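You operate a simulated robot arm through the tools that you are given. There is no shell and no other tool. Be economical: measure what you need, move in short steps, check, and stop when the job is done.

You run a simulated robot arm. Do the job below in one go: nothing can be reset, and whatever is moved stays where it is left.

JOB
Put the white spool away on the orange stand and switch the small 3D printer off.
Fine: park the end in the spool's clip and shut the blue lever.

The check looks at the end state, three seconds after you hand in, the way a careful person would. Anything else that was tipped, shoved, dropped, spilled or broken makes it a failure.

ROBOT AND FRAMES
A 6-joint arm with a two-finger parallel gripper, fixed in place. Base frame: the origin is at the foot of the arm, x ahead of it, y to its left, z up; the work surface is at about z = 85.8. Readings come in cm, rad, newtons and seconds.
With the tool pointing down near the work surface it reaches from about 36 to 82 cm from the base axis. Its first joint turns from -2.897 to 2.897 rad. Payload 3.91 kg.
The TCP is the grasp point between the finger pads, 3 cm short of the fingertips. In the tool frame z runs along the fingers and y along their closing line. The gripper opens to 11 cm. The fingers are 2 cm wide and 1 cm thick; the gripper's body (4.8 by 11.2 cm) begins 5.5 cm behind the TCP.
Orientation is that of the tool frame in the base frame, as a unit quaternion [x, y, z, w]. With the fingers straight down and closing along the base's y, the tool's x points along the base's -x, its y along +y and its z along -z.

CONTROLS
- The arm moves only by the tool nudge_tool. Its argument "motion" is a list that holds one entry, the list of rows, each a list of 7 numbers: the opening, from 0 (shut) to 1 (fully open), then the shift along the base's x, y, z in units of 200 mm (1.0 is 200 mm), then the turn, a rotation vector about the base's x, y, z in units of 90 degrees (1.0 is 90 degrees). In form: [[[fingers, tx, ty, tz, ax, ay, az], ...]]. A call has 1 to 8 rows; each row is the pose to reach, as a shift and turn from the pose commanded when the call began. A call with a number of a shift or a turn outside -1 to 1 is refused whole. A row lasts 0.2 s, in which the tool goes at most 5 cm and 0.15 rad; a call with a longer step from one row to the next is refused whole, and so is a gripper value outside its range. A pose out of reach is approached as far as the arm can. The call stops where the force on the tool passes 40 N (or 10 N more than at its start, if that is more) or the arm is blocked; 0.2 s more then pass. Each finger travels about 4.5 cm/s and halts on what it meets, pressing with about 43 N; the grip force reading is that of the motor and also rises with nothing between the fingers. The clock runs only during rows and for 0.2 s after the last one: add rows that repeat a pose to give the fingers time. It gives the time, the measured TCP pose, the force on the tool (base axes), the opening and the grip force at its end, in the units of the frame above (readings bear some noise).
- Cameras (640 x 400 px; columns grow to the right, rows downward): "scene" is fixed at [4.29, 49.95, 181.76]; the picture's right is [-0.82, -0.57, 0.00], its down [-0.35, 0.51, -0.79] and it looks along [0.45, -0.65, -0.61] (base axes); focal length 336 px, centre (320, 200). "wrist" rides on the gripper at [7.7, 0.7, -11.4] in the tool frame; the picture's right is [-0.09, 1.00, 0.00], its down [-0.80, -0.07, -0.59] and it looks along [-0.59, -0.05, 0.80] (tool axes); focal length 270 px, centre (320, 200). There is no depth. A picture from a camera that has moved, and an enlarged one, comes with that camera's place and axes in the base frame and with its lens. The place of the scene camera against the robot may be out by one fixed shift of up to 1.2 cm in any direction.
- snapshot(camera): a new picture of that camera. No time passes.
- lift_body(by): slides the trunk up (or, below 0, down) by that many cm; the arm rides with it, the base frame stays. It gives what a move gives, with no picture.
- inspect(camera, box): a new picture of the part [left, top, right, bottom] of that camera's present view, enlarged. No time passes.
- sign_off(): hands the job in; it is judged then, once.

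Go step by step. Nothing tells you positions but the pictures and the camera data: compare them with the known pose of the tool, close in by small moves and look again before you grip or let go. The budget is 120 turns and 68 pictures, counting those below and the enlarged ones. Unless the task says otherwise, let go and move clear before handing in, and close with one line.

The tools are called after "Call:" as name(argument=value, ...) on one line, values as JSON. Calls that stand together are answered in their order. nudge_tool: Moves the arm, as the interface text tells. Its arguments: {"type":"object","properties":{"motion":{"type":"array"}},"required":["motion"]} The other tools are called the same way: lift_body (by) slides the trunk up or down; snapshot (camera) takes a picture; inspect (camera, box) takes an enlarged picture of a part of a camera's view; sign_off () hands the job in.

At the start:

```text
t: 0.0
position: [42.09, -8.39, 143.67]
tool_rot: [0.0, 1.0, 0.0, -0.001]
contact_force: [-0.5, 0.2, 0.4]
gripper_width: 11.0
gripper_force: 0.0
trunk travel left (down, up): [-57.5, 3.5]
```

scene: 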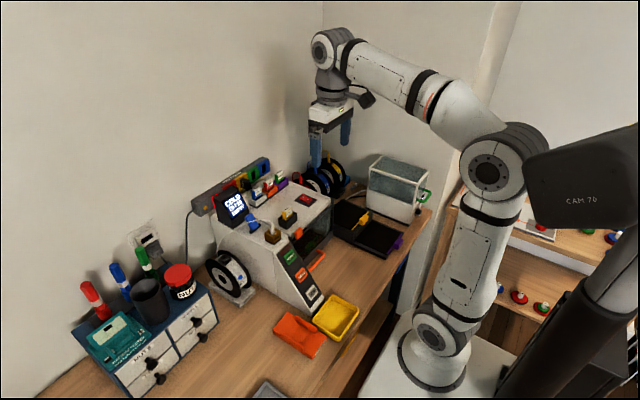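
wrist: 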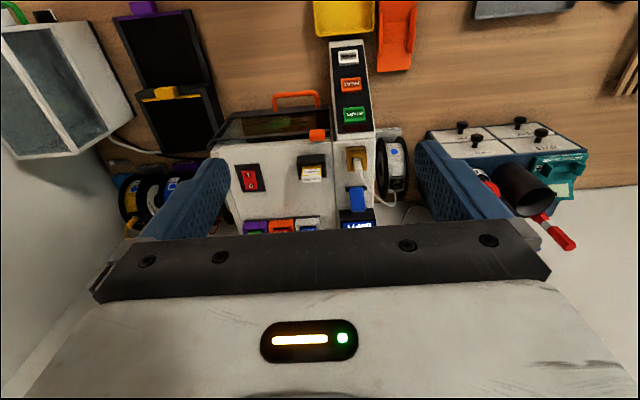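

I see a 3D printer with a white spool mounted on its side, a blue lever and a filament. I'll look closer before planning.

Call:
inspect(camera="scene", box=[190, 150, 350, 250])

Call:
inspect(camera="scene", box=[190, 220, 370, 370])

Call:
inspect(camera="wrist", box=[210, 80, 430, 240])

```text
4.00 times, centred on (270, 200) of scene
camera zoom: at [4.29, 49.95, 181.76], right [-0.82, -0.57, 0.0], down [-0.35, 0.51, -0.79], along [0.45, -0.65, -0.61], focal length 1344 px, centre (520, 200)
```

zoom: 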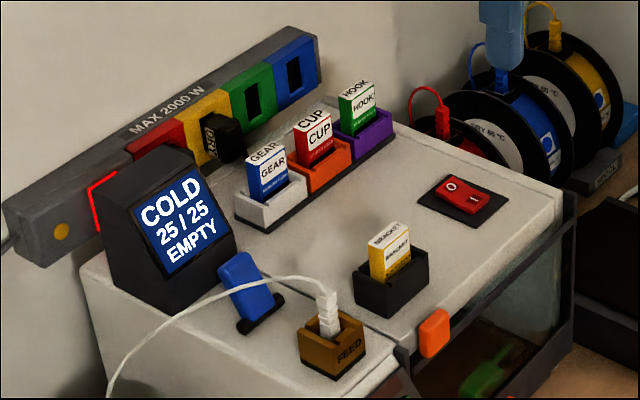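

```text
2.67 times, centred on (280, 295) of scene
camera zoom: at [4.29, 49.95, 181.76], right [-0.82, -0.57, 0.0], down [-0.35, 0.51, -0.79], along [0.45, -0.65, -0.61], focal length 896 px, centre (427, -53)
```

zoom: 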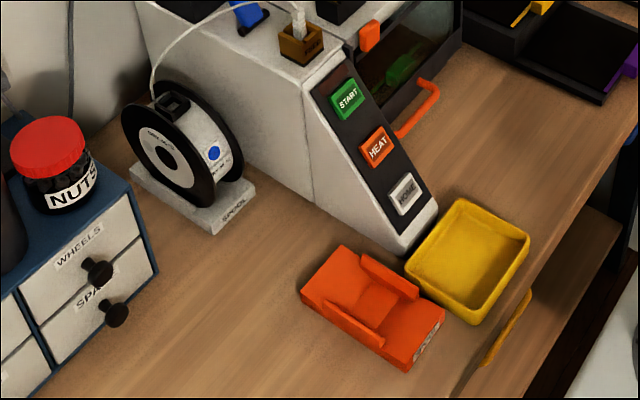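

```text
2.50 times, centred on (320, 160) of wrist
camera zoom: at [34.38, -7.67, 155.0], right [0.09, 1.0, 0.0], down [0.8, -0.07, 0.59], along [0.59, -0.05, -0.8], focal length 676 px, centre (320, 300)
```

zoom: 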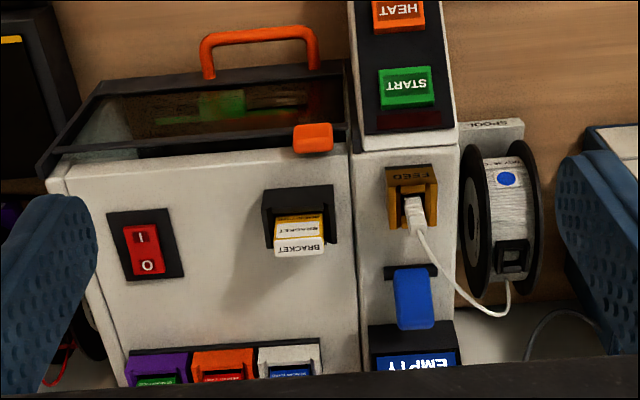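

The end sits in FEED near (58, -3, 113), the spool near (70, 7.5, 95), and the orange stand near (41, 8, 88). I'll close in over the feed and lever for a better view.

Call:
nudge_tool(motion=[[[1, 0.13, 0.05, -0.12, 0, 0, 0], [1, 0.26, 0.1, -0.24, 0, 0, 0], [1, 0.39, 0.15, -0.36, 0, 0, 0], [1, 0.52, 0.2, -0.48, 0, 0, 0], [1, 0.6, 0.25, -0.6, 0, 0, 0]]])

Call:
snapshot(camera="wrist")

Call:
snapshot(camera="scene")

```text
t: 1.2
position: [53.89, -3.2, 131.37]
tool_rot: [-0.001, 1.0, 0.0, 0.0]
contact_force: [0.4, 0.0, -0.2]
gripper_width: 10.98
gripper_force: 0.2
trunk travel left (down, up): [-57.5, 3.5]
```

```text
62 pictures are left
camera wrist: at [46.06, -2.6, 142.9], right [0.09, 1.0, 0.0], down [0.8, -0.07, 0.59], along [0.59, -0.05, -0.8], focal length 270 px, centre (320, 200)
```

wrist: 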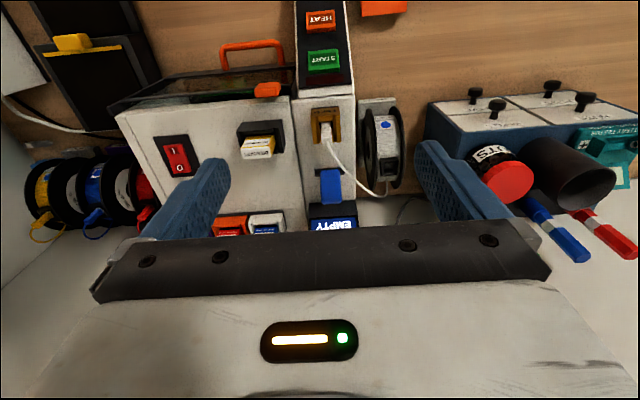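

```text
61 pictures are left
```

scene: 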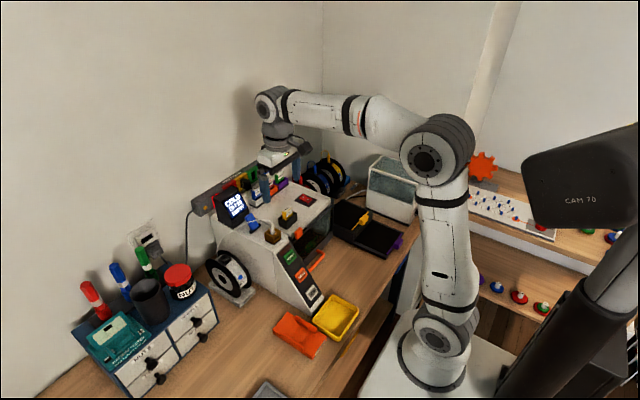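

Call:
inspect(camera="wrist", box=[280, 85, 420, 235])

Call:
inspect(camera="scene", box=[225, 195, 305, 250])

Call:
inspect(camera="scene", box=[195, 235, 275, 310])

Call:
inspect(camera="scene", box=[300, 145, 350, 205])

```text
2.67 times, centred on (350, 160) of wrist
camera zoom: at [46.06, -2.6, 142.9], right [0.09, 1.0, 0.0], down [0.8, -0.07, 0.59], along [0.59, -0.05, -0.8], focal length 721 px, centre (240, 307)
```

zoom: 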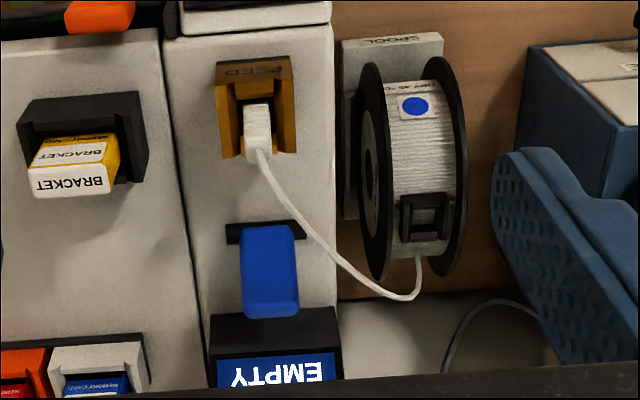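

```text
7.27 times, centred on (265, 222) of scene
camera zoom: at [4.29, 49.95, 181.76], right [-0.82, -0.57, 0.0], down [-0.35, 0.51, -0.79], along [0.45, -0.65, -0.61], focal length 2443 px, centre (720, 36)
```

zoom: 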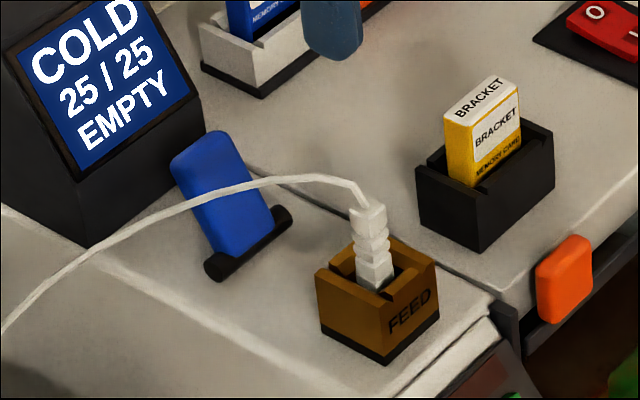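

```text
5.33 times, centred on (235, 272) of scene
camera zoom: at [4.29, 49.95, 181.76], right [-0.82, -0.57, 0.0], down [-0.35, 0.51, -0.79], along [0.45, -0.65, -0.61], focal length 1792 px, centre (773, -187)
```

zoom: 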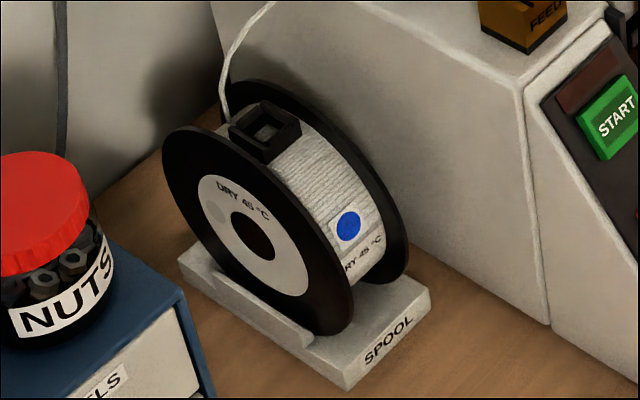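

```text
6.67 times, centred on (325, 175) of scene
camera zoom: at [4.29, 49.95, 181.76], right [-0.82, -0.57, 0.0], down [-0.35, 0.51, -0.79], along [0.45, -0.65, -0.61], focal length 2240 px, centre (287, 367)
```

zoom: 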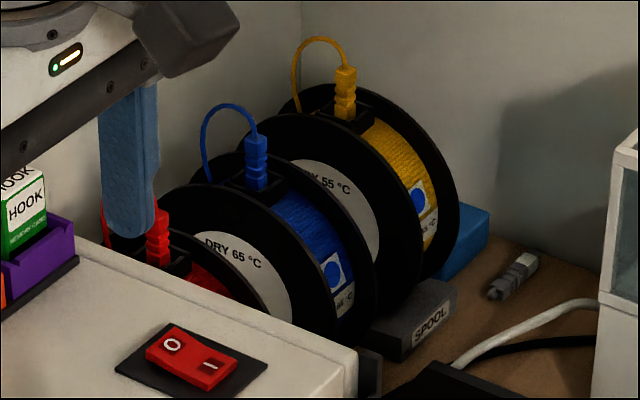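

The plug stands in FEED with its top around (58.3, -2.9, 116), the spool clip is an upright pocket near (70.1, 7.6, 102), and the lever hinge is near (66, -3, 109). I'll position over the plug with the fingers partly closed and look again.

Call:
nudge_tool(motion=[[[0.8, 0.1, 0.01, -0.1, 0, 0, 0], [0.6, 0.21, 0.015, -0.25, 0, 0, 0], [0.45, 0.21, 0.015, -0.4, 0, 0, 0], [0.4, 0.21, 0.015, -0.4, 0, 0, 0], [0.4, 0.21, 0.015, -0.4, 0, 0, 0]]])

Call:
snapshot(camera="wrist")

Call:
inspect(camera="scene", box=[225, 170, 325, 250])

```text
t: 2.4
position: [58.22, -3.03, 123.6]
tool_rot: [0.0, 1.0, 0.0, 0.0]
contact_force: [-0.4, 0.6, 0.4]
gripper_width: 4.39
gripper_force: 0.1
trunk travel left (down, up): [-57.5, 3.5]
```

```text
56 pictures are left
camera wrist: at [50.42, -2.31, 135.05], right [0.09, 1.0, 0.0], down [0.8, -0.07, 0.59], along [0.59, -0.05, -0.8], focal length 270 px, centre (320, 200)
```

wrist: 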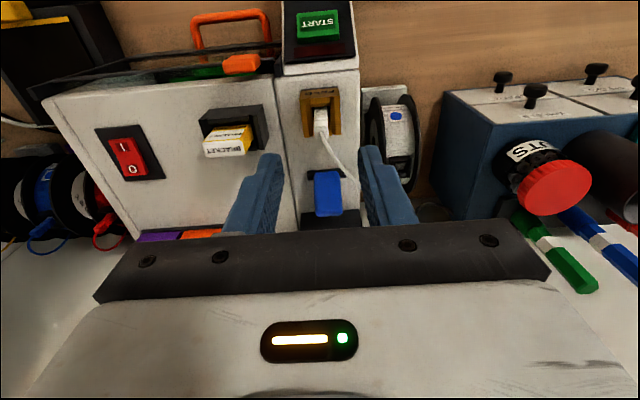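

```text
5.00 times, centred on (275, 210) of scene
camera zoom: at [4.29, 49.95, 181.76], right [-0.82, -0.57, 0.0], down [-0.35, 0.51, -0.79], along [0.45, -0.65, -0.61], focal length 1680 px, centre (545, 150)
```

zoom: 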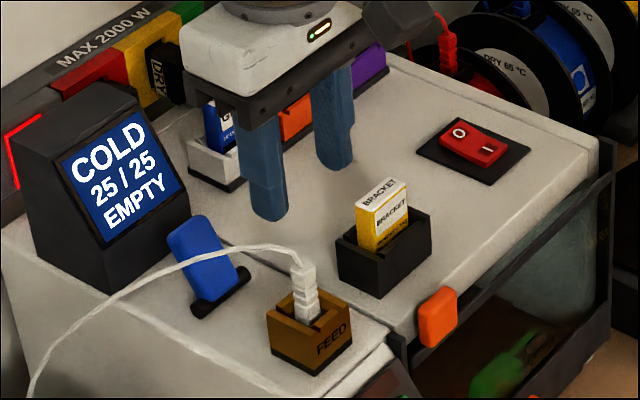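

The TCP is lined up over the plug. I'm lowering so the fingertips stop just above the FEED block, then checking.

Call:
nudge_tool(motion=[[[0.4, 0.005, 0.005, -0.15, 0, 0, 0], [0.4, 0.005, 0.005, -0.3, 0, 0, 0], [0.4, 0.005, 0.005, -0.37, 0, 0, 0], [0.4, 0.005, 0.005, -0.37, 0, 0, 0]]])

Call:
inspect(camera="wrist", box=[240, 60, 400, 260])

Call:
inspect(camera="scene", box=[235, 190, 315, 250])

```text
t: 3.4
position: [58.45, -3.0, 116.01]
tool_rot: [0.0, 1.0, -0.001, 0.0]
contact_force: [0.3, -0.3, -0.1]
gripper_width: 4.38
gripper_force: 0.0
trunk travel left (down, up): [-57.5, 3.5]
```

```text
2.00 times, centred on (320, 160) of wrist
camera zoom: at [50.69, -2.31, 127.49], right [0.09, 1.0, 0.0], down [0.8, -0.07, 0.59], along [0.59, -0.05, -0.8], focal length 541 px, centre (320, 280)
```

zoom: 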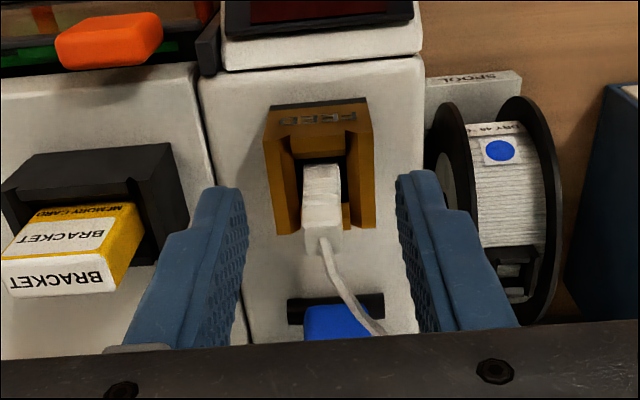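

```text
6.67 times, centred on (275, 220) of scene
camera zoom: at [4.29, 49.95, 181.76], right [-0.82, -0.57, 0.0], down [-0.35, 0.51, -0.79], along [0.45, -0.65, -0.61], focal length 2240 px, centre (620, 67)
```

zoom: 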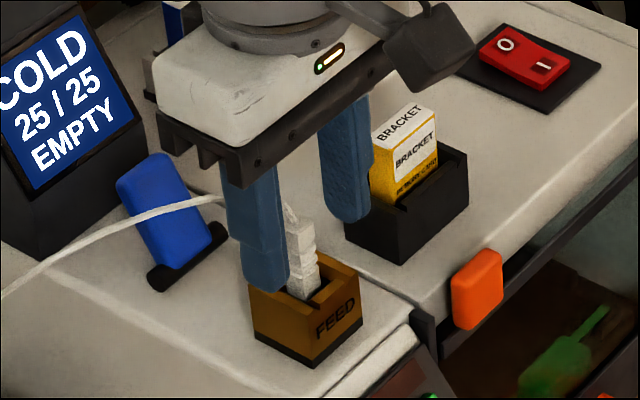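

The plug is centred between the fingers and clear of the block. I'm closing on it.

Call:
nudge_tool(motion=[[[0.2, 0, 0, 0, 0, 0, 0], [0.0, 0, 0, 0, 0, 0, 0], [0.0, 0, 0, 0, 0, 0, 0], [0.0, 0, 0, 0, 0, 0, 0]]])

Call:
inspect(camera="wrist", box=[240, 60, 400, 260])

```text
t: 4.4
position: [58.61, -3.07, 116.18]
tool_rot: [0.0, 1.0, 0.0, 0.0]
contact_force: [-0.1, -1.3, -0.3]
gripper_width: 0.96
gripper_force: 43.4
trunk travel left (down, up): [-57.5, 3.5]
```

```text
2.00 times, centred on (320, 160) of wrist
camera zoom: at [50.7, -2.3, 127.52], right [0.09, 1.0, 0.0], down [0.8, -0.07, 0.59], along [0.59, -0.05, -0.8], focal length 541 px, centre (320, 280)
```

zoom: 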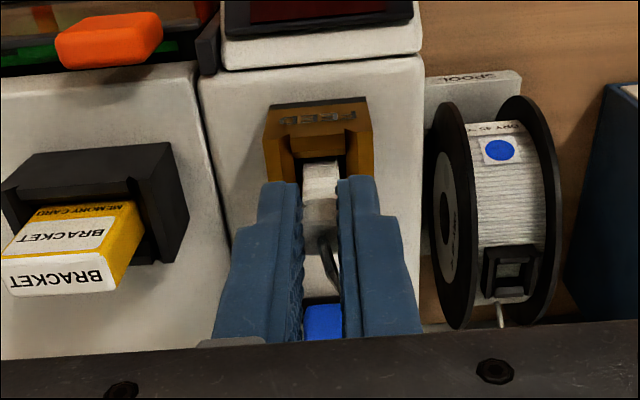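

It's gripped at 0.96 cm. I'm lifting straight up slowly.

Call:
nudge_tool(motion=[[[0, 0, 0, 0.05, 0, 0, 0], [0, 0, 0, 0.1, 0, 0, 0], [0, 0, 0, 0.2, 0, 0, 0], [0, 0, 0, 0.3, 0, 0, 0], [0, 0, 0, 0.3, 0, 0, 0]]])

Call:
inspect(camera="scene", box=[190, 160, 310, 260])

Call:
inspect(camera="wrist", box=[240, 60, 420, 260])

```text
t: 5.6
position: [58.35, -3.05, 122.08]
tool_rot: [0.0, 1.0, 0.0, 0.0]
contact_force: [-0.2, -0.2, 0.2]
gripper_width: 0.92
gripper_force: 43.1
trunk travel left (down, up): [-57.5, 3.5]
```

```text
4.00 times, centred on (250, 210) of scene
camera zoom: at [4.29, 49.95, 181.76], right [-0.82, -0.57, 0.0], down [-0.35, 0.51, -0.79], along [0.45, -0.65, -0.61], focal length 1344 px, centre (600, 160)
```

zoom: 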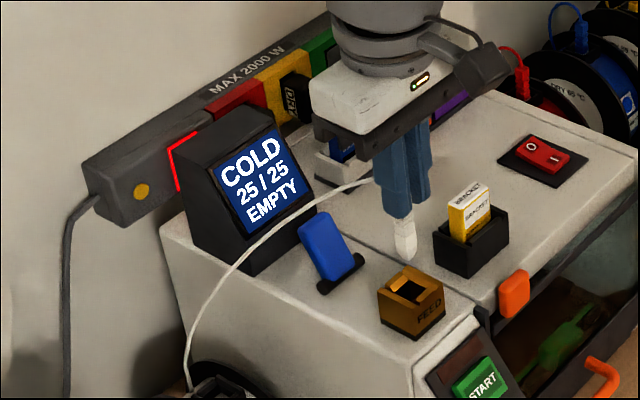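

```text
2.00 times, centred on (330, 160) of wrist
camera zoom: at [50.6, -2.37, 133.58], right [0.09, 1.0, 0.0], down [0.8, -0.07, 0.59], along [0.59, -0.05, -0.8], focal length 541 px, centre (300, 280)
```

zoom: 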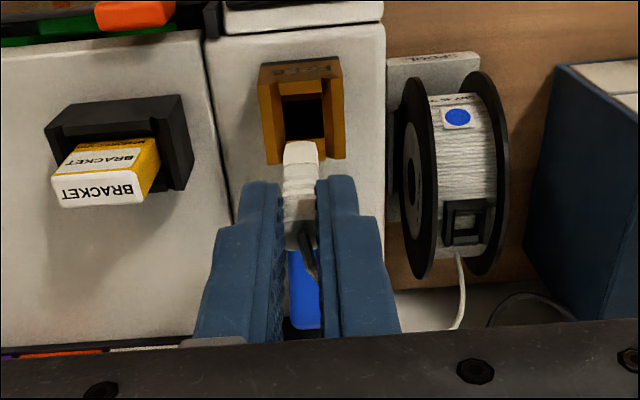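

The end is free and sticks out about 7 cm below the TCP. I'm moving it around the display to above the spool's clip, then checking alignment.

Call:
nudge_tool(motion=[[[0, 0, 0.2, 0, 0, 0, 0], [0, 0.1, 0.4, 0, 0, 0, 0], [0, 0.28, 0.5, 0, 0, 0, 0], [0, 0.46, 0.515, 0, 0, 0, 0], [0, 0.565, 0.515, -0.1, 0, 0, 0], [0, 0.565, 0.515, -0.25, 0, 0, 0], [0, 0.565, 0.515, -0.4, 0, 0, 0], [0, 0.565, 0.515, -0.4, 0, 0, 0]]])

Call:
snapshot(camera="wrist")

Call:
inspect(camera="scene", box=[180, 200, 300, 310])

```text
t: 7.4
position: [69.59, 7.42, 114.13]
tool_rot: [-0.001, 1.0, 0.0, 0.0]
contact_force: [0.5, -0.6, -0.5]
gripper_width: 0.95
gripper_force: 43.3
trunk travel left (down, up): [-57.5, 3.5]
```

```text
49 pictures are left
camera wrist: at [61.97, 8.09, 125.53], right [0.09, 1.0, 0.0], down [0.8, -0.07, 0.59], along [0.59, -0.05, -0.8], focal length 270 px, centre (320, 200)
```

wrist: 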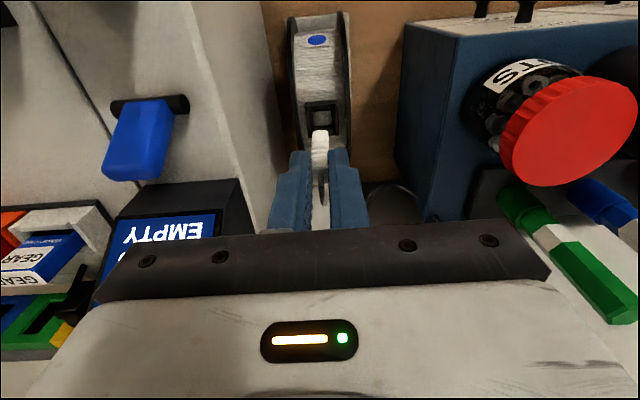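

```text
3.64 times, centred on (240, 255) of scene
camera zoom: at [4.29, 49.95, 181.76], right [-0.82, -0.57, 0.0], down [-0.35, 0.51, -0.79], along [0.45, -0.65, -0.61], focal length 1222 px, centre (611, 0)
```

zoom: 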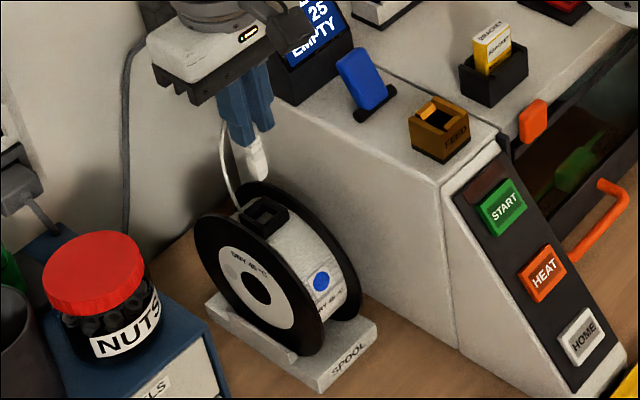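

Call:
inspect(camera="wrist", box=[280, 80, 360, 180])

Call:
inspect(camera="scene", box=[230, 215, 280, 280])

```text
4.00 times, centred on (320, 130) of wrist
camera zoom: at [61.97, 8.09, 125.53], right [0.09, 1.0, 0.0], down [0.8, -0.07, 0.59], along [0.59, -0.05, -0.8], focal length 1081 px, centre (320, 480)
```

zoom: 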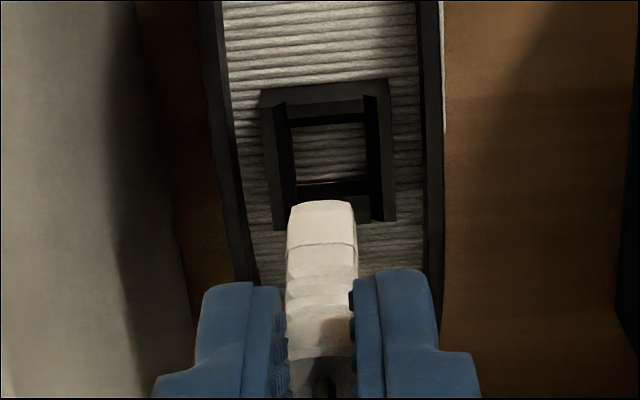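

```text
6.15 times, centred on (255, 248) of scene
camera zoom: at [4.29, 49.95, 181.76], right [-0.82, -0.57, 0.0], down [-0.35, 0.51, -0.79], along [0.45, -0.65, -0.61], focal length 2067 px, centre (720, -92)
```

zoom: 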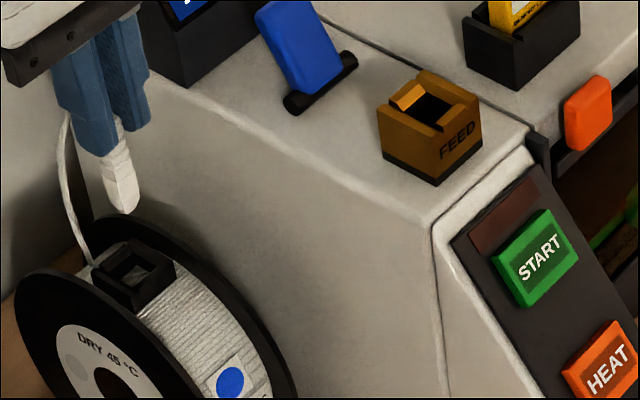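

The plug tip is about 0.6 cm short of the clip in x. I'm shifting it and lowering to just above the rim.

Call:
nudge_tool(motion=[[[0, 0.028, 0.004, -0.05, 0, 0, 0], [0, 0.028, 0.004, -0.12, 0, 0, 0], [0, 0.028, 0.004, -0.185, 0, 0, 0], [0, 0.028, 0.004, -0.185, 0, 0, 0]]])

Call:
inspect(camera="wrist", box=[280, 80, 360, 180])

Call:
inspect(camera="scene", box=[225, 225, 265, 275])

```text
t: 8.4
position: [70.28, 7.15, 110.31]
tool_rot: [0.001, 1.0, 0.0, 0.001]
contact_force: [-0.3, -0.8, -0.6]
gripper_width: 0.93
gripper_force: 43.2
trunk travel left (down, up): [-57.5, 3.5]
```

```text
4.00 times, centred on (320, 130) of wrist
camera zoom: at [62.55, 8.01, 121.79], right [0.09, 1.0, 0.0], down [0.8, -0.07, 0.59], along [0.59, -0.05, -0.8], focal length 1081 px, centre (320, 480)
```

zoom: 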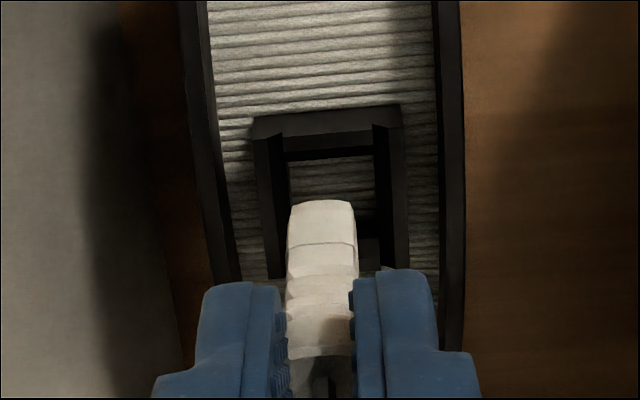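

```text
8.00 times, centred on (245, 250) of scene
camera zoom: at [4.29, 49.95, 181.76], right [-0.82, -0.57, 0.0], down [-0.35, 0.51, -0.79], along [0.45, -0.65, -0.61], focal length 2688 px, centre (920, -200)
```

zoom: 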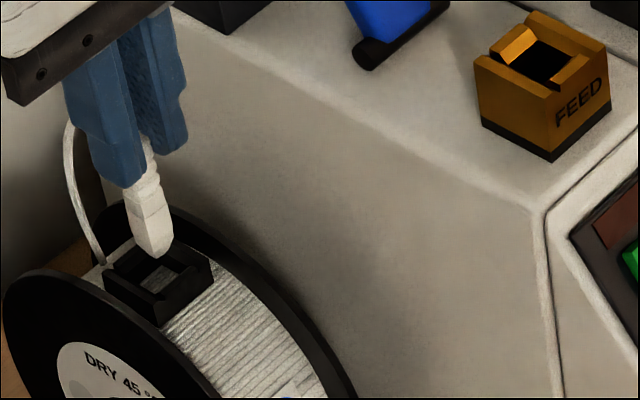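

The tip is almost over the pocket and needs about +0.2 cm in y. I'm adjusting and lowering gently into it.

Call:
nudge_tool(motion=[[[0, 0, 0.01, 0, 0, 0, 0], [0, 0, 0.01, -0.04, 0, 0, 0], [0, 0, 0.01, -0.08, 0, 0, 0], [0, 0, 0.01, -0.1, 0, 0, 0]]])

Call:
inspect(camera="wrist", box=[280, 80, 360, 180])

Call:
inspect(camera="scene", box=[225, 225, 265, 275])

```text
t: 9.4
position: [70.31, 7.57, 108.39]
tool_rot: [0.0, 1.0, -0.001, 0.001]
contact_force: [0.0, -0.9, -0.2]
gripper_width: 0.91
gripper_force: 43.3
trunk travel left (down, up): [-57.5, 3.5]
```

```text
4.00 times, centred on (320, 130) of wrist
camera zoom: at [62.61, 8.36, 119.84], right [0.09, 1.0, 0.0], down [0.8, -0.07, 0.59], along [0.59, -0.05, -0.8], focal length 1081 px, centre (320, 480)
```

zoom: 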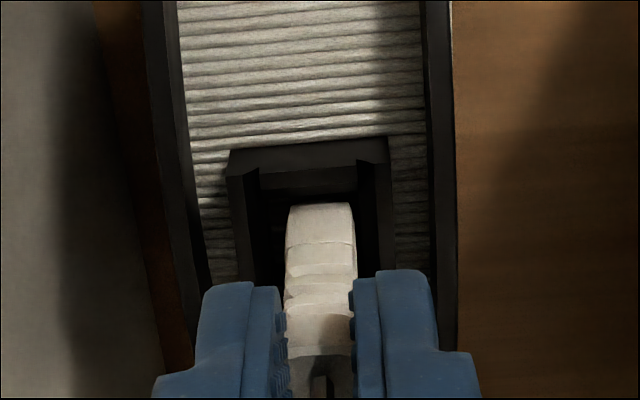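

```text
8.00 times, centred on (245, 250) of scene
camera zoom: at [4.29, 49.95, 181.76], right [-0.82, -0.57, 0.0], down [-0.35, 0.51, -0.79], along [0.45, -0.65, -0.61], focal length 2688 px, centre (920, -200)
```

zoom: 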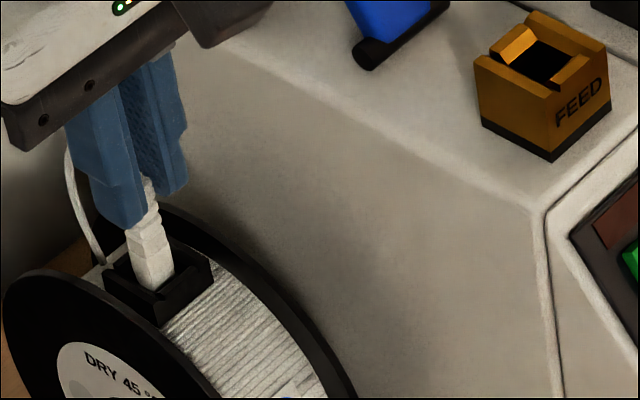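

The tip looks to be inside the rim. I'm continuing down gently with a slight -y correction and watching the force.

Call:
nudge_tool(motion=[[[0, -0.003, -0.005, 0, 0, 0, 0], [0, -0.003, -0.005, -0.025, 0, 0, 0], [0, -0.003, -0.005, -0.05, 0, 0, 0], [0, -0.003, -0.005, -0.05, 0, 0, 0]]])

Call:
inspect(camera="wrist", box=[280, 80, 360, 180])

```text
t: 10.4
position: [70.2, 7.6, 107.48]
tool_rot: [0.0, 1.0, -0.001, -0.001]
contact_force: [-0.3, 0.7, -0.9]
gripper_width: 0.92
gripper_force: 43.0
trunk travel left (down, up): [-57.5, 3.5]
```

```text
4.00 times, centred on (320, 130) of wrist
camera zoom: at [62.49, 8.29, 118.93], right [0.09, 1.0, 0.0], down [0.8, -0.07, 0.59], along [0.59, -0.05, -0.8], focal length 1081 px, centre (320, 480)
```

zoom: 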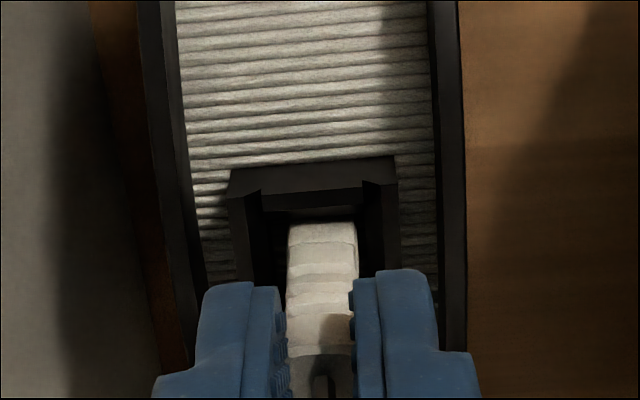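

The plug's bottom is now hidden behind the pocket wall, so it is inside. I'm lowering further towards its seat.

Call:
nudge_tool(motion=[[[0, 0, -0.002, -0.025, 0, 0, 0], [0, 0, -0.002, -0.05, 0, 0, 0], [0, 0, -0.002, -0.07, 0, 0, 0], [0, 0, -0.002, -0.07, 0, 0, 0]]])

Call:
inspect(camera="wrist", box=[280, 80, 360, 180])

Call:
inspect(camera="scene", box=[225, 225, 265, 275])

```text
t: 11.4
position: [70.25, 7.4, 106.56]
tool_rot: [0.0, 1.0, 0.001, 0.005]
contact_force: [3.2, 1.0, 30.0]
gripper_width: 0.88
gripper_force: 43.3
trunk travel left (down, up): [-57.5, 3.5]
```

```text
4.00 times, centred on (320, 130) of wrist
camera zoom: at [62.37, 8.14, 117.84], right [0.09, 1.0, 0.0], down [0.8, -0.07, 0.6], along [0.6, -0.05, -0.8], focal length 1081 px, centre (320, 480)
```

zoom: 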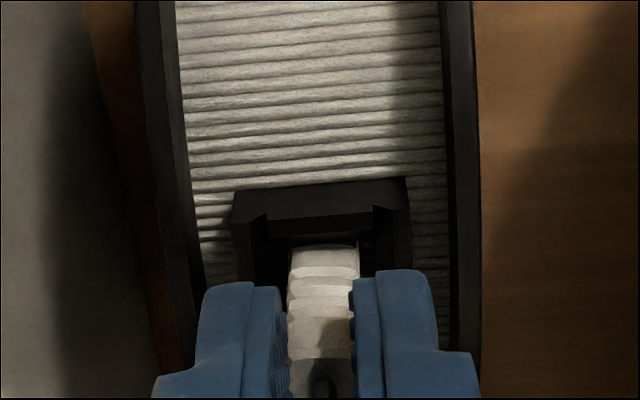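

```text
8.00 times, centred on (245, 250) of scene
camera zoom: at [4.29, 49.95, 181.76], right [-0.82, -0.57, 0.0], down [-0.35, 0.51, -0.79], along [0.45, -0.65, -0.61], focal length 2688 px, centre (920, -200)
```

zoom: 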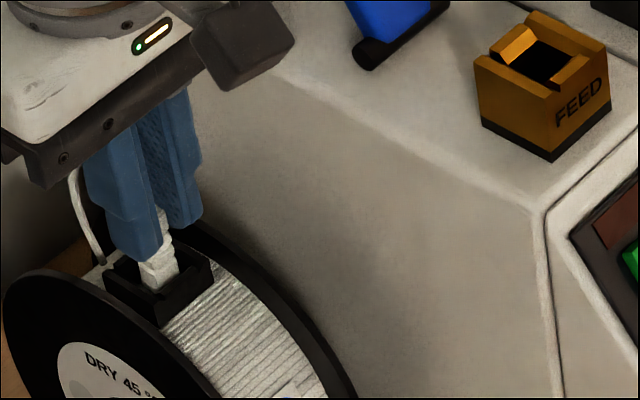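

It's seated with about 30 N of reaction. I'm relieving the push, then opening just a little.

Call:
nudge_tool(motion=[[[0, 0, 0, 0.015, 0, 0, 0], [0.1, 0, 0, 0.015, 0, 0, 0], [0.2, 0, 0, 0.015, 0, 0, 0], [0.2, 0, 0, 0.015, 0, 0, 0]]])

Call:
inspect(camera="wrist", box=[280, 80, 360, 180])

```text
t: 12.4
position: [70.15, 7.4, 106.19]
tool_rot: [0.0, 1.0, 0.0, 0.0]
contact_force: [0.3, -0.7, 0.6]
gripper_width: 2.19
gripper_force: 0.1
trunk travel left (down, up): [-57.5, 3.5]
```

```text
4.00 times, centred on (320, 130) of wrist
camera zoom: at [62.45, 8.13, 117.67], right [0.09, 1.0, 0.0], down [0.8, -0.07, 0.59], along [0.59, -0.05, -0.8], focal length 1081 px, centre (320, 480)
```

zoom: 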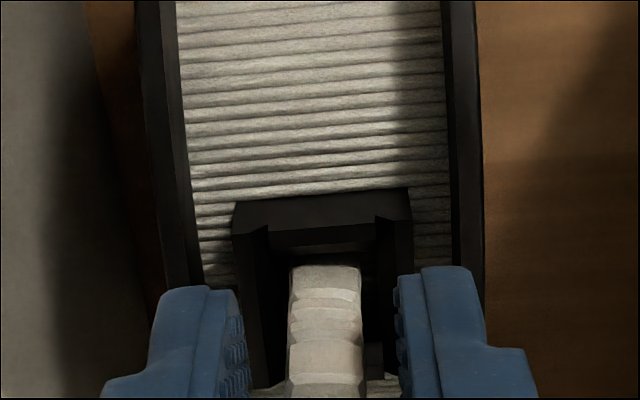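

The plug is standing in the pocket on its own. I'm raising straight up and checking it.

Call:
nudge_tool(motion=[[[0.2, 0, 0, 0.08, 0, 0, 0], [0.2, 0, 0, 0.2, 0, 0, 0], [0.2, 0, 0, 0.4, 0, 0, 0], [0.25, -0.1, 0, 0.55, 0, 0, 0], [0.25, -0.2, 0, 0.65, 0, 0, 0]]])

Call:
inspect(camera="scene", box=[200, 210, 300, 310])

Call:
snapshot(camera="wrist")

```text
t: 13.6
position: [66.52, 7.71, 119.22]
tool_rot: [0.0, 1.0, 0.0, 0.0]
contact_force: [0.1, 0.2, -0.4]
gripper_width: 2.75
gripper_force: 0.0
trunk travel left (down, up): [-57.5, 3.5]
```

```text
4.00 times, centred on (250, 260) of scene
camera zoom: at [4.29, 49.95, 181.76], right [-0.82, -0.57, 0.0], down [-0.35, 0.51, -0.79], along [0.45, -0.65, -0.61], focal length 1344 px, centre (600, -40)
```

zoom: 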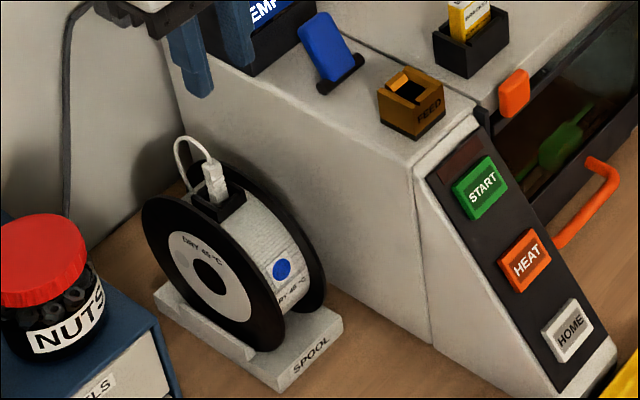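

```text
36 pictures are left
camera wrist: at [58.82, 8.44, 130.63], right [0.09, 1.0, 0.0], down [0.8, -0.07, 0.59], along [0.59, -0.05, -0.8], focal length 270 px, centre (320, 200)
```

wrist: 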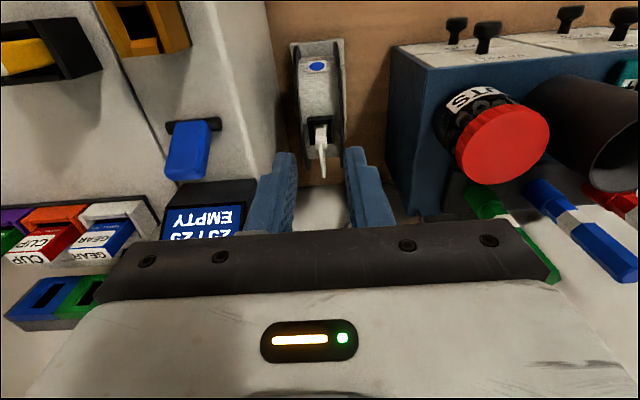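

The end is parked the same way as on the other spools. Next I'll look at the orange stand's shape and orientation.

Call:
inspect(camera="scene", box=[265, 300, 335, 365])

Call:
inspect(camera="scene", box=[200, 240, 270, 310])

```text
6.15 times, centred on (300, 332) of scene
camera zoom: at [4.29, 49.95, 181.76], right [-0.82, -0.57, 0.0], down [-0.35, 0.51, -0.79], along [0.45, -0.65, -0.61], focal length 2067 px, centre (443, -615)
```

zoom: 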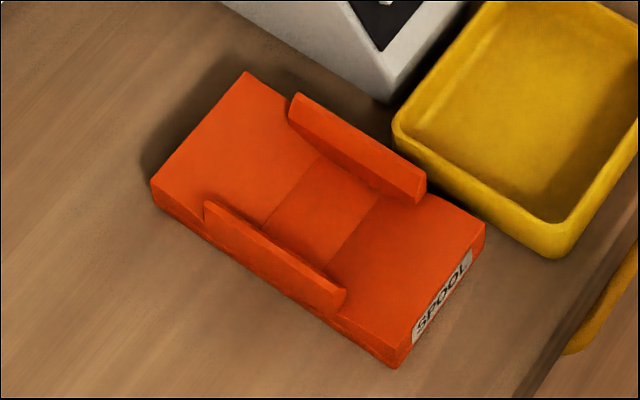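

```text
5.71 times, centred on (235, 275) of scene
camera zoom: at [4.29, 49.95, 181.76], right [-0.82, -0.57, 0.0], down [-0.35, 0.51, -0.79], along [0.45, -0.65, -0.61], focal length 1920 px, centre (806, -229)
```

zoom: 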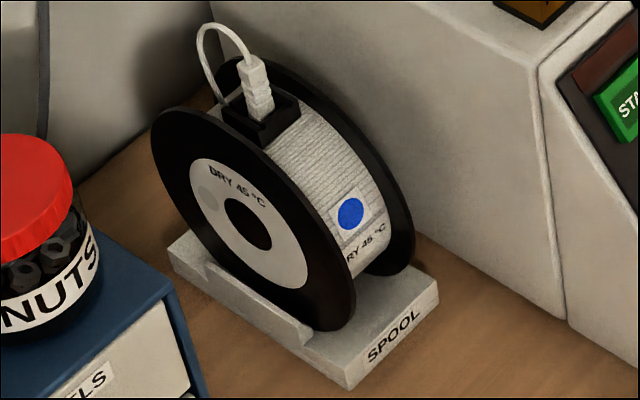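

Both stands are aligned with the axes, and the orange one is offset from the grey one by about (-29.5, +0.3) with the same height. I plan to hold the spool across its flanges with the tool tilted about 35° so the palm clears the parked end. First I'll test empty-handed that the tilted pose reaches the orange stand.

Call:
nudge_tool(motion=[[[0.3, -0.1, 0, 0, 0, -0.06, 0], [0.4, -0.22, 0, 0, 0, -0.13, 0], [0.5, -0.36, 0, 0, 0, -0.2, 0], [0.6, -0.5, 0, 0, 0, -0.27, 0], [0.7, -0.64, 0, 0, 0, -0.33, 0], [0.75, -0.78, 0, 0, 0, -0.389, 0], [0.75, -0.9, 0, 0, 0, -0.389, 0], [0.75, -0.95, 0, 0, 0, -0.389, 0]]])

Call:
nudge_tool(motion=[[[0.75, -0.15, 0.01, -0.1, 0, 0, 0], [0.75, -0.3, 0.02, -0.25, 0, 0, 0], [0.75, -0.385, 0.02, -0.45, 0, 0, 0], [0.75, -0.385, 0.02, -0.65, 0, 0, 0], [0.75, -0.385, 0.02, -0.65, 0, 0, 0]]])

Call:
snapshot(camera="scene")

```text
t: 15.4
position: [47.32, 7.31, 119.31]
tool_rot: [-0.001, 0.953, 0.0, 0.302]
contact_force: [-0.9, -1.0, -0.1]
gripper_width: 8.22
gripper_force: 0.0
trunk travel left (down, up): [-57.5, 3.5]
```

```text
t: 16.6
position: [43.96, 9.44, 107.71]
tool_rot: [0.0, 0.954, 0.0, 0.3]
contact_force: [0.2, -0.1, -0.4]
gripper_width: 8.26
gripper_force: 0.1
out of reach, approached as far as the arm can: row 3, 4, 5
trunk travel left (down, up): [-57.5, 3.5]
```

```text
33 pictures are left
```

scene: 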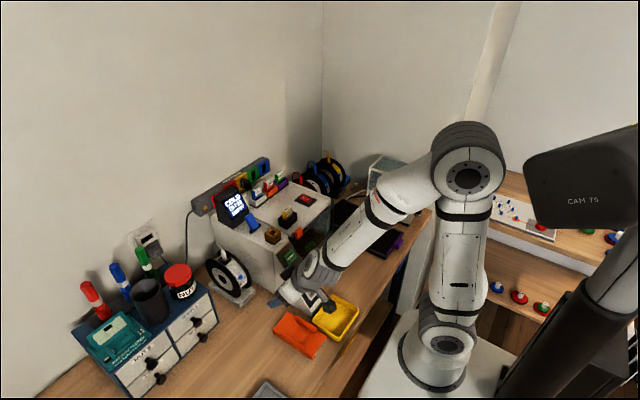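

The 35° tilt cannot reach the orange stand at this trunk height (it stopped near radius 45). I'll back up and test whether a lower trunk brings it into reach.

Call:
nudge_tool(motion=[[[0.75, 0.2, 0, 0.2, 0, 0, 0], [0.75, 0.3, 0, 0.4, 0, 0, 0], [0.75, 0.3, 0, 0.6, 0, 0, 0], [0.75, 0.3, 0, 0.8, 0, 0, 0], [0.75, 0.3, 0, 1.0, 0, 0, 0], [0.75, 0.3, 0, 1.0, 0, 0, 0]]])

Call:
lift_body(by=-18)

Call:
nudge_tool(motion=[[[0.75, -0.1, 0, 0, 0, 0, 0], [0.75, -0.2, 0, -0.0, 0, 0, 0], [0.75, -0.3, 0, -0.0, 0, 0, 0], [0.75, -0.3, 0, -0.0, 0, 0, 0], [0.75, -0.3, 0, 0, 0, 0, 0]]])

```text
refused: row 1 steps farther than a row can; nothing moved
```

```text
t: 18.3
position: [43.8, 9.54, 91.35]
tool_rot: [0.0, 0.951, -0.001, 0.308]
contact_force: [-24.8, -0.2, 25.3]
gripper_width: 8.25
gripper_force: 0.4
trunk travel left (down, up): [-40.4, 20.6]
stopped: the force on the tool passed its limit (the readings are from after the stop); the commanded pose is now the measured one
```

```text
t: 19.5
position: [42.68, 11.15, 92.62]
tool_rot: [0.0, 0.952, -0.001, 0.307]
contact_force: [-0.8, 0.6, -0.2]
gripper_width: 8.26
gripper_force: 0.0
out of reach, approached as far as the arm can: row 1, 2, 3, 4, 5
trunk travel left (down, up): [-40.4, 20.6]
```

My batching was a mistake: the first move was refused, and the trunk drop then made the tool touch something near the orange stand. I'll check what happened before doing anything else.

Call:
inspect(camera="scene", box=[240, 280, 360, 380])

Call:
snapshot(camera="wrist")

```text
4.00 times, centred on (300, 330) of scene
camera zoom: at [4.29, 49.95, 181.76], right [-0.82, -0.57, 0.0], down [-0.35, 0.51, -0.79], along [0.45, -0.65, -0.61], focal length 1344 px, centre (400, -320)
```

zoom: 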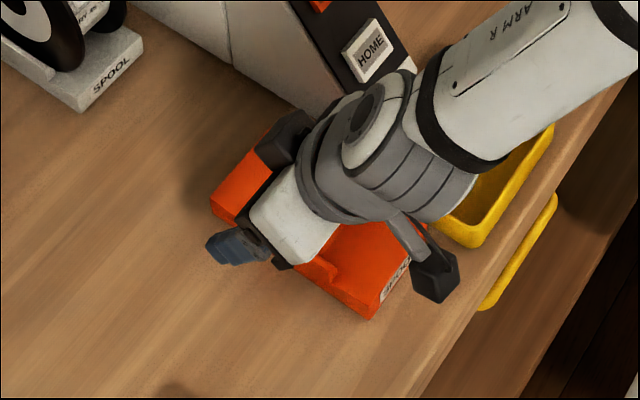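

```text
31 pictures are left
camera wrist: at [29.73, 11.9, 97.49], right [0.07, 1.0, 0.05], down [0.3, -0.07, 0.95], along [0.95, -0.05, -0.31], focal length 270 px, centre (320, 200)
```

wrist: 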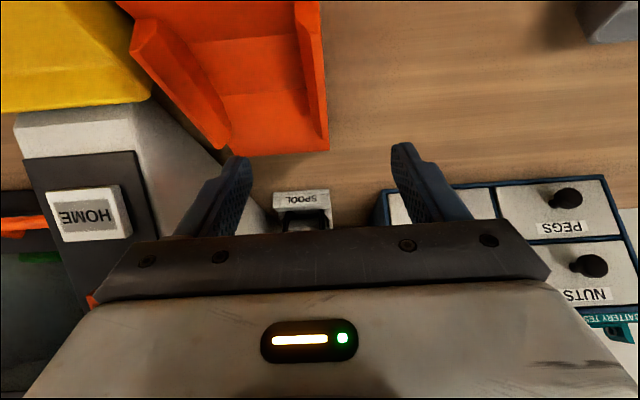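

The orange stand has not moved; its corners match the earlier picture. I'll lift the tool away carefully.

Call:
nudge_tool(motion=[[[0.75, 0.08, 0, 0.1, 0, 0, 0], [0.75, 0.18, 0, 0.28, 0, 0, 0], [0.75, 0.28, 0, 0.46, 0, 0, 0], [0.75, 0.34, 0, 0.65, 0, 0, 0], [0.75, 0.34, 0, 0.8, 0, 0, 0], [0.75, 0.34, 0, 0.8, 0, 0, 0]]])

```text
t: 20.9
position: [49.25, 11.09, 108.86]
tool_rot: [-0.001, 0.951, -0.001, 0.308]
contact_force: [-0.7, 0.0, -0.2]
gripper_width: 8.24
gripper_force: 0.0
trunk travel left (down, up): [-40.4, 20.6]
```

I'm clear of the stand now. I'll test the tilted pose again at this lower trunk and at carrying height.

Call:
nudge_tool(motion=[[[0.75, -0.15, -0.05, 0, 0, 0, 0], [0.75, -0.3, -0.1, 0, 0, 0, 0], [0.75, -0.42, -0.155, 0, 0, 0, 0], [0.75, -0.49, -0.155, 0, 0, 0, 0], [0.75, -0.49, -0.155, 0, 0, 0, 0]]])

```text
t: 22.1
position: [39.47, 8.19, 108.97]
tool_rot: [0.0, 0.952, -0.001, 0.306]
contact_force: [0.3, 0.5, 0.2]
gripper_width: 8.24
gripper_force: 0.1
trunk travel left (down, up): [-40.4, 20.6]
```

It reaches when the trunk is lower relative to the target. I'll raise the tool 13 cm first, then lower the trunk.

Call:
nudge_tool(motion=[[[0.75, 0.05, 0, 0.15, 0, 0, 0], [0.75, 0.15, 0, 0.3, 0, 0, 0], [0.75, 0.25, 0, 0.45, 0, 0, 0], [0.75, 0.25, 0, 0.6, 0, 0, 0], [0.75, 0.25, 0, 0.7, 0, 0, 0], [0.75, 0.25, 0, 0.7, 0, 0, 0]]])

```text
t: 23.5
position: [44.46, 7.88, 122.91]
tool_rot: [-0.001, 0.952, 0.0, 0.307]
contact_force: [0.1, 0.3, -0.4]
gripper_width: 8.25
gripper_force: 0.0
trunk travel left (down, up): [-40.4, 20.6]
```

Call:
lift_body(by=-14)

```text
t: 25.2
position: [44.35, 7.99, 108.89]
tool_rot: [-0.001, 0.952, 0.001, 0.307]
contact_force: [-0.4, -0.3, 0.3]
gripper_width: 8.26
gripper_force: 0.1
trunk travel left (down, up): [-26.4, 34.6]
```

Now a quick reach test at the actual placing pose, staying above the rails.

Call:
nudge_tool(motion=[[[0.75, -0.15, 0, -0.1, 0, 0, 0], [0.75, -0.27, 0, -0.3, 0, 0, 0], [0.75, -0.28, 0, -0.5, 0, 0, 0], [0.75, -0.28, 0, -0.55, 0, 0, 0], [0.75, -0.28, 0, -0.55, 0, 0, 0]]])

Call:
inspect(camera="scene", box=[200, 240, 360, 380])

```text
t: 26.4
position: [38.96, 7.97, 97.53]
tool_rot: [-0.002, 0.952, -0.001, 0.305]
contact_force: [0.0, 0.2, 1.4]
gripper_width: 8.23
gripper_force: 0.1
trunk travel left (down, up): [-26.4, 34.6]
```

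```text
2.86 times, centred on (280, 310) of scene
camera zoom: at [4.29, 49.95, 181.76], right [-0.82, -0.57, 0.0], down [-0.35, 0.51, -0.79], along [0.45, -0.65, -0.61], focal length 960 px, centre (434, -114)
```

zoom: 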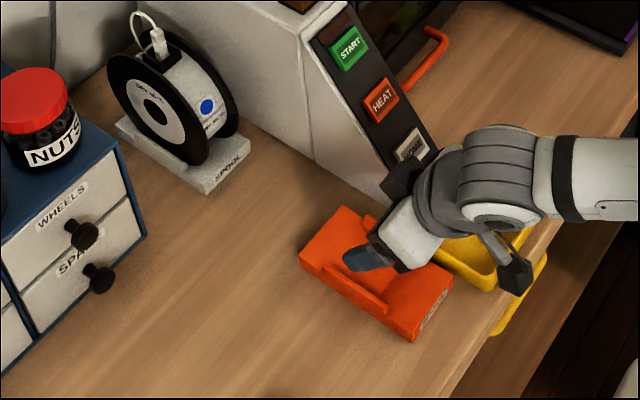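

The placing pose is reachable, and the stand and spool are undisturbed. I'm now going to the grey stand to approach the spool along the tool axis.

Call:
nudge_tool(motion=[[[0.75, 0, 0, 0.2, 0, 0, 0], [0.75, 0.1, 0, 0.4, 0, 0, 0], [0.75, 0.3, 0, 0.45, 0, 0, 0], [0.75, 0.5, -0.01, 0.45, 0, 0, 0], [0.75, 0.7, -0.015, 0.45, 0, 0, 0], [0.75, 0.9, -0.015, 0.45, 0, 0, 0], [0.75, 0.98, -0.015, 0.45, 0, 0, 0], [0.75, 0.98, -0.015, 0.45, 0, 0, 0]]])

Call:
snapshot(camera="wrist")

```text
t: 28.2
position: [58.39, 7.42, 106.95]
tool_rot: [0.0, 0.952, -0.002, 0.307]
contact_force: [-0.7, -0.2, -0.2]
gripper_width: 8.23
gripper_force: 0.0
trunk travel left (down, up): [-26.4, 34.6]
```

```text
29 pictures are left
camera wrist: at [45.41, 8.12, 111.78], right [0.07, 1.0, 0.05], down [0.3, -0.07, 0.95], along [0.95, -0.05, -0.31], focal length 270 px, centre (320, 200)
```

wrist: 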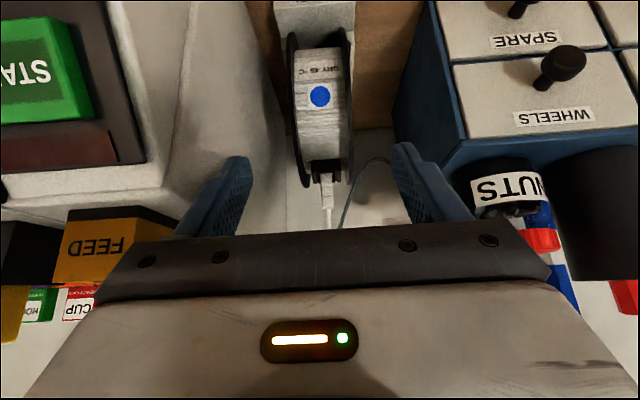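

The spool is centred between the fingers and the drawer box is well clear. I'm advancing along the tool axis to straddle the flanges.

Call:
nudge_tool(motion=[[[0.65, 0.13, 0.004, -0.05, 0, 0, 0], [0.65, 0.255, 0.004, -0.108, 0, 0, 0], [0.65, 0.34, 0.004, -0.23, 0, 0, 0], [0.65, 0.42, 0.004, -0.35, 0, 0, 0], [0.65, 0.42, 0.004, -0.35, 0, 0, 0]]])

Call:
snapshot(camera="wrist")

Call:
inspect(camera="scene", box=[190, 220, 290, 310])

```text
t: 29.4
position: [66.75, 7.71, 99.84]
tool_rot: [0.0, 0.952, -0.001, 0.307]
contact_force: [-0.2, -0.3, 0.4]
gripper_width: 7.16
gripper_force: 0.0
trunk travel left (down, up): [-26.4, 34.6]
```

```text
28 pictures are left
camera wrist: at [53.85, 8.4, 104.59], right [0.07, 1.0, 0.05], down [0.3, -0.07, 0.95], along [0.95, -0.05, -0.31], focal length 270 px, centre (320, 200)
```

wrist: 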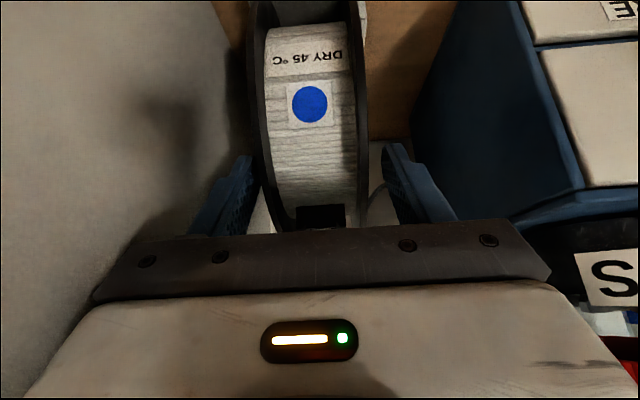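

```text
4.44 times, centred on (240, 265) of scene
camera zoom: at [4.29, 49.95, 181.76], right [-0.82, -0.57, 0.0], down [-0.35, 0.51, -0.79], along [0.45, -0.65, -0.61], focal length 1493 px, centre (676, -89)
```

zoom: 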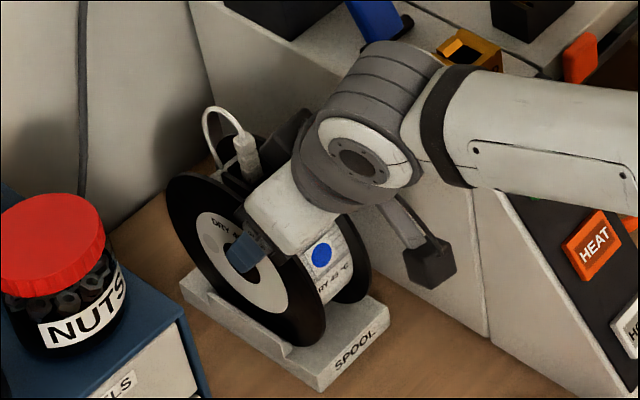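

The fingers straddle the spool and the palm clears the parked end. I'm advancing the last 3 cm with a slight -y shift, then closing.

Call:
nudge_tool(motion=[[[0.65, 0.045, -0.01, -0.06, 0, 0, 0], [0.65, 0.09, -0.01, -0.12, 0, 0, 0], [0.65, 0.09, -0.01, -0.12, 0, 0, 0], [0.55, 0.09, -0.01, -0.12, 0, 0, 0], [0.45, 0.09, -0.01, -0.12, 0, 0, 0], [0.3, 0.09, -0.01, -0.12, 0, 0, 0], [0.2, 0.09, -0.01, -0.12, 0, 0, 0]]])

Call:
snapshot(camera="wrist")

Call:
inspect(camera="scene", box=[190, 220, 290, 310])

```text
t: 31.0
position: [68.62, 7.35, 97.49]
tool_rot: [0.0, 0.952, 0.0, 0.307]
contact_force: [0.8, 0.7, 0.2]
gripper_width: 5.17
gripper_force: 43.1
trunk travel left (down, up): [-26.4, 34.6]
```

```text
26 pictures are left
camera wrist: at [55.58, 8.15, 102.32], right [0.07, 1.0, 0.05], down [0.3, -0.07, 0.95], along [0.95, -0.05, -0.31], focal length 270 px, centre (320, 200)
```

wrist: 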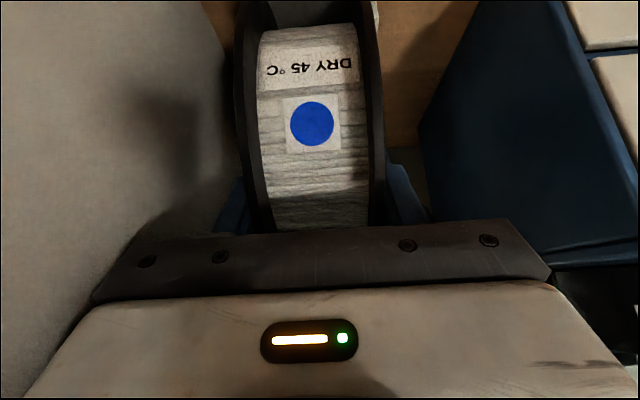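

```text
4.44 times, centred on (240, 265) of scene
camera zoom: at [4.29, 49.95, 181.76], right [-0.82, -0.57, 0.0], down [-0.35, 0.51, -0.79], along [0.45, -0.65, -0.61], focal length 1493 px, centre (676, -89)
```

zoom: 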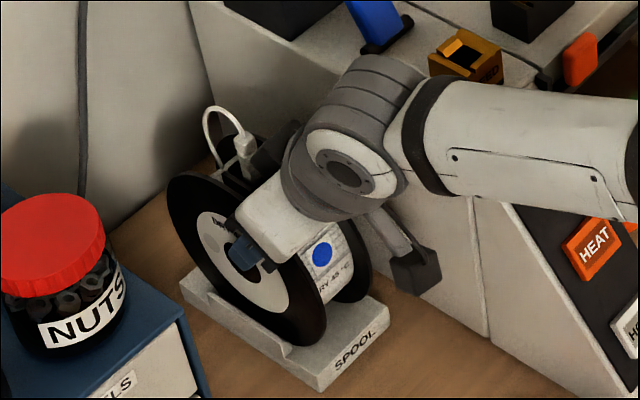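

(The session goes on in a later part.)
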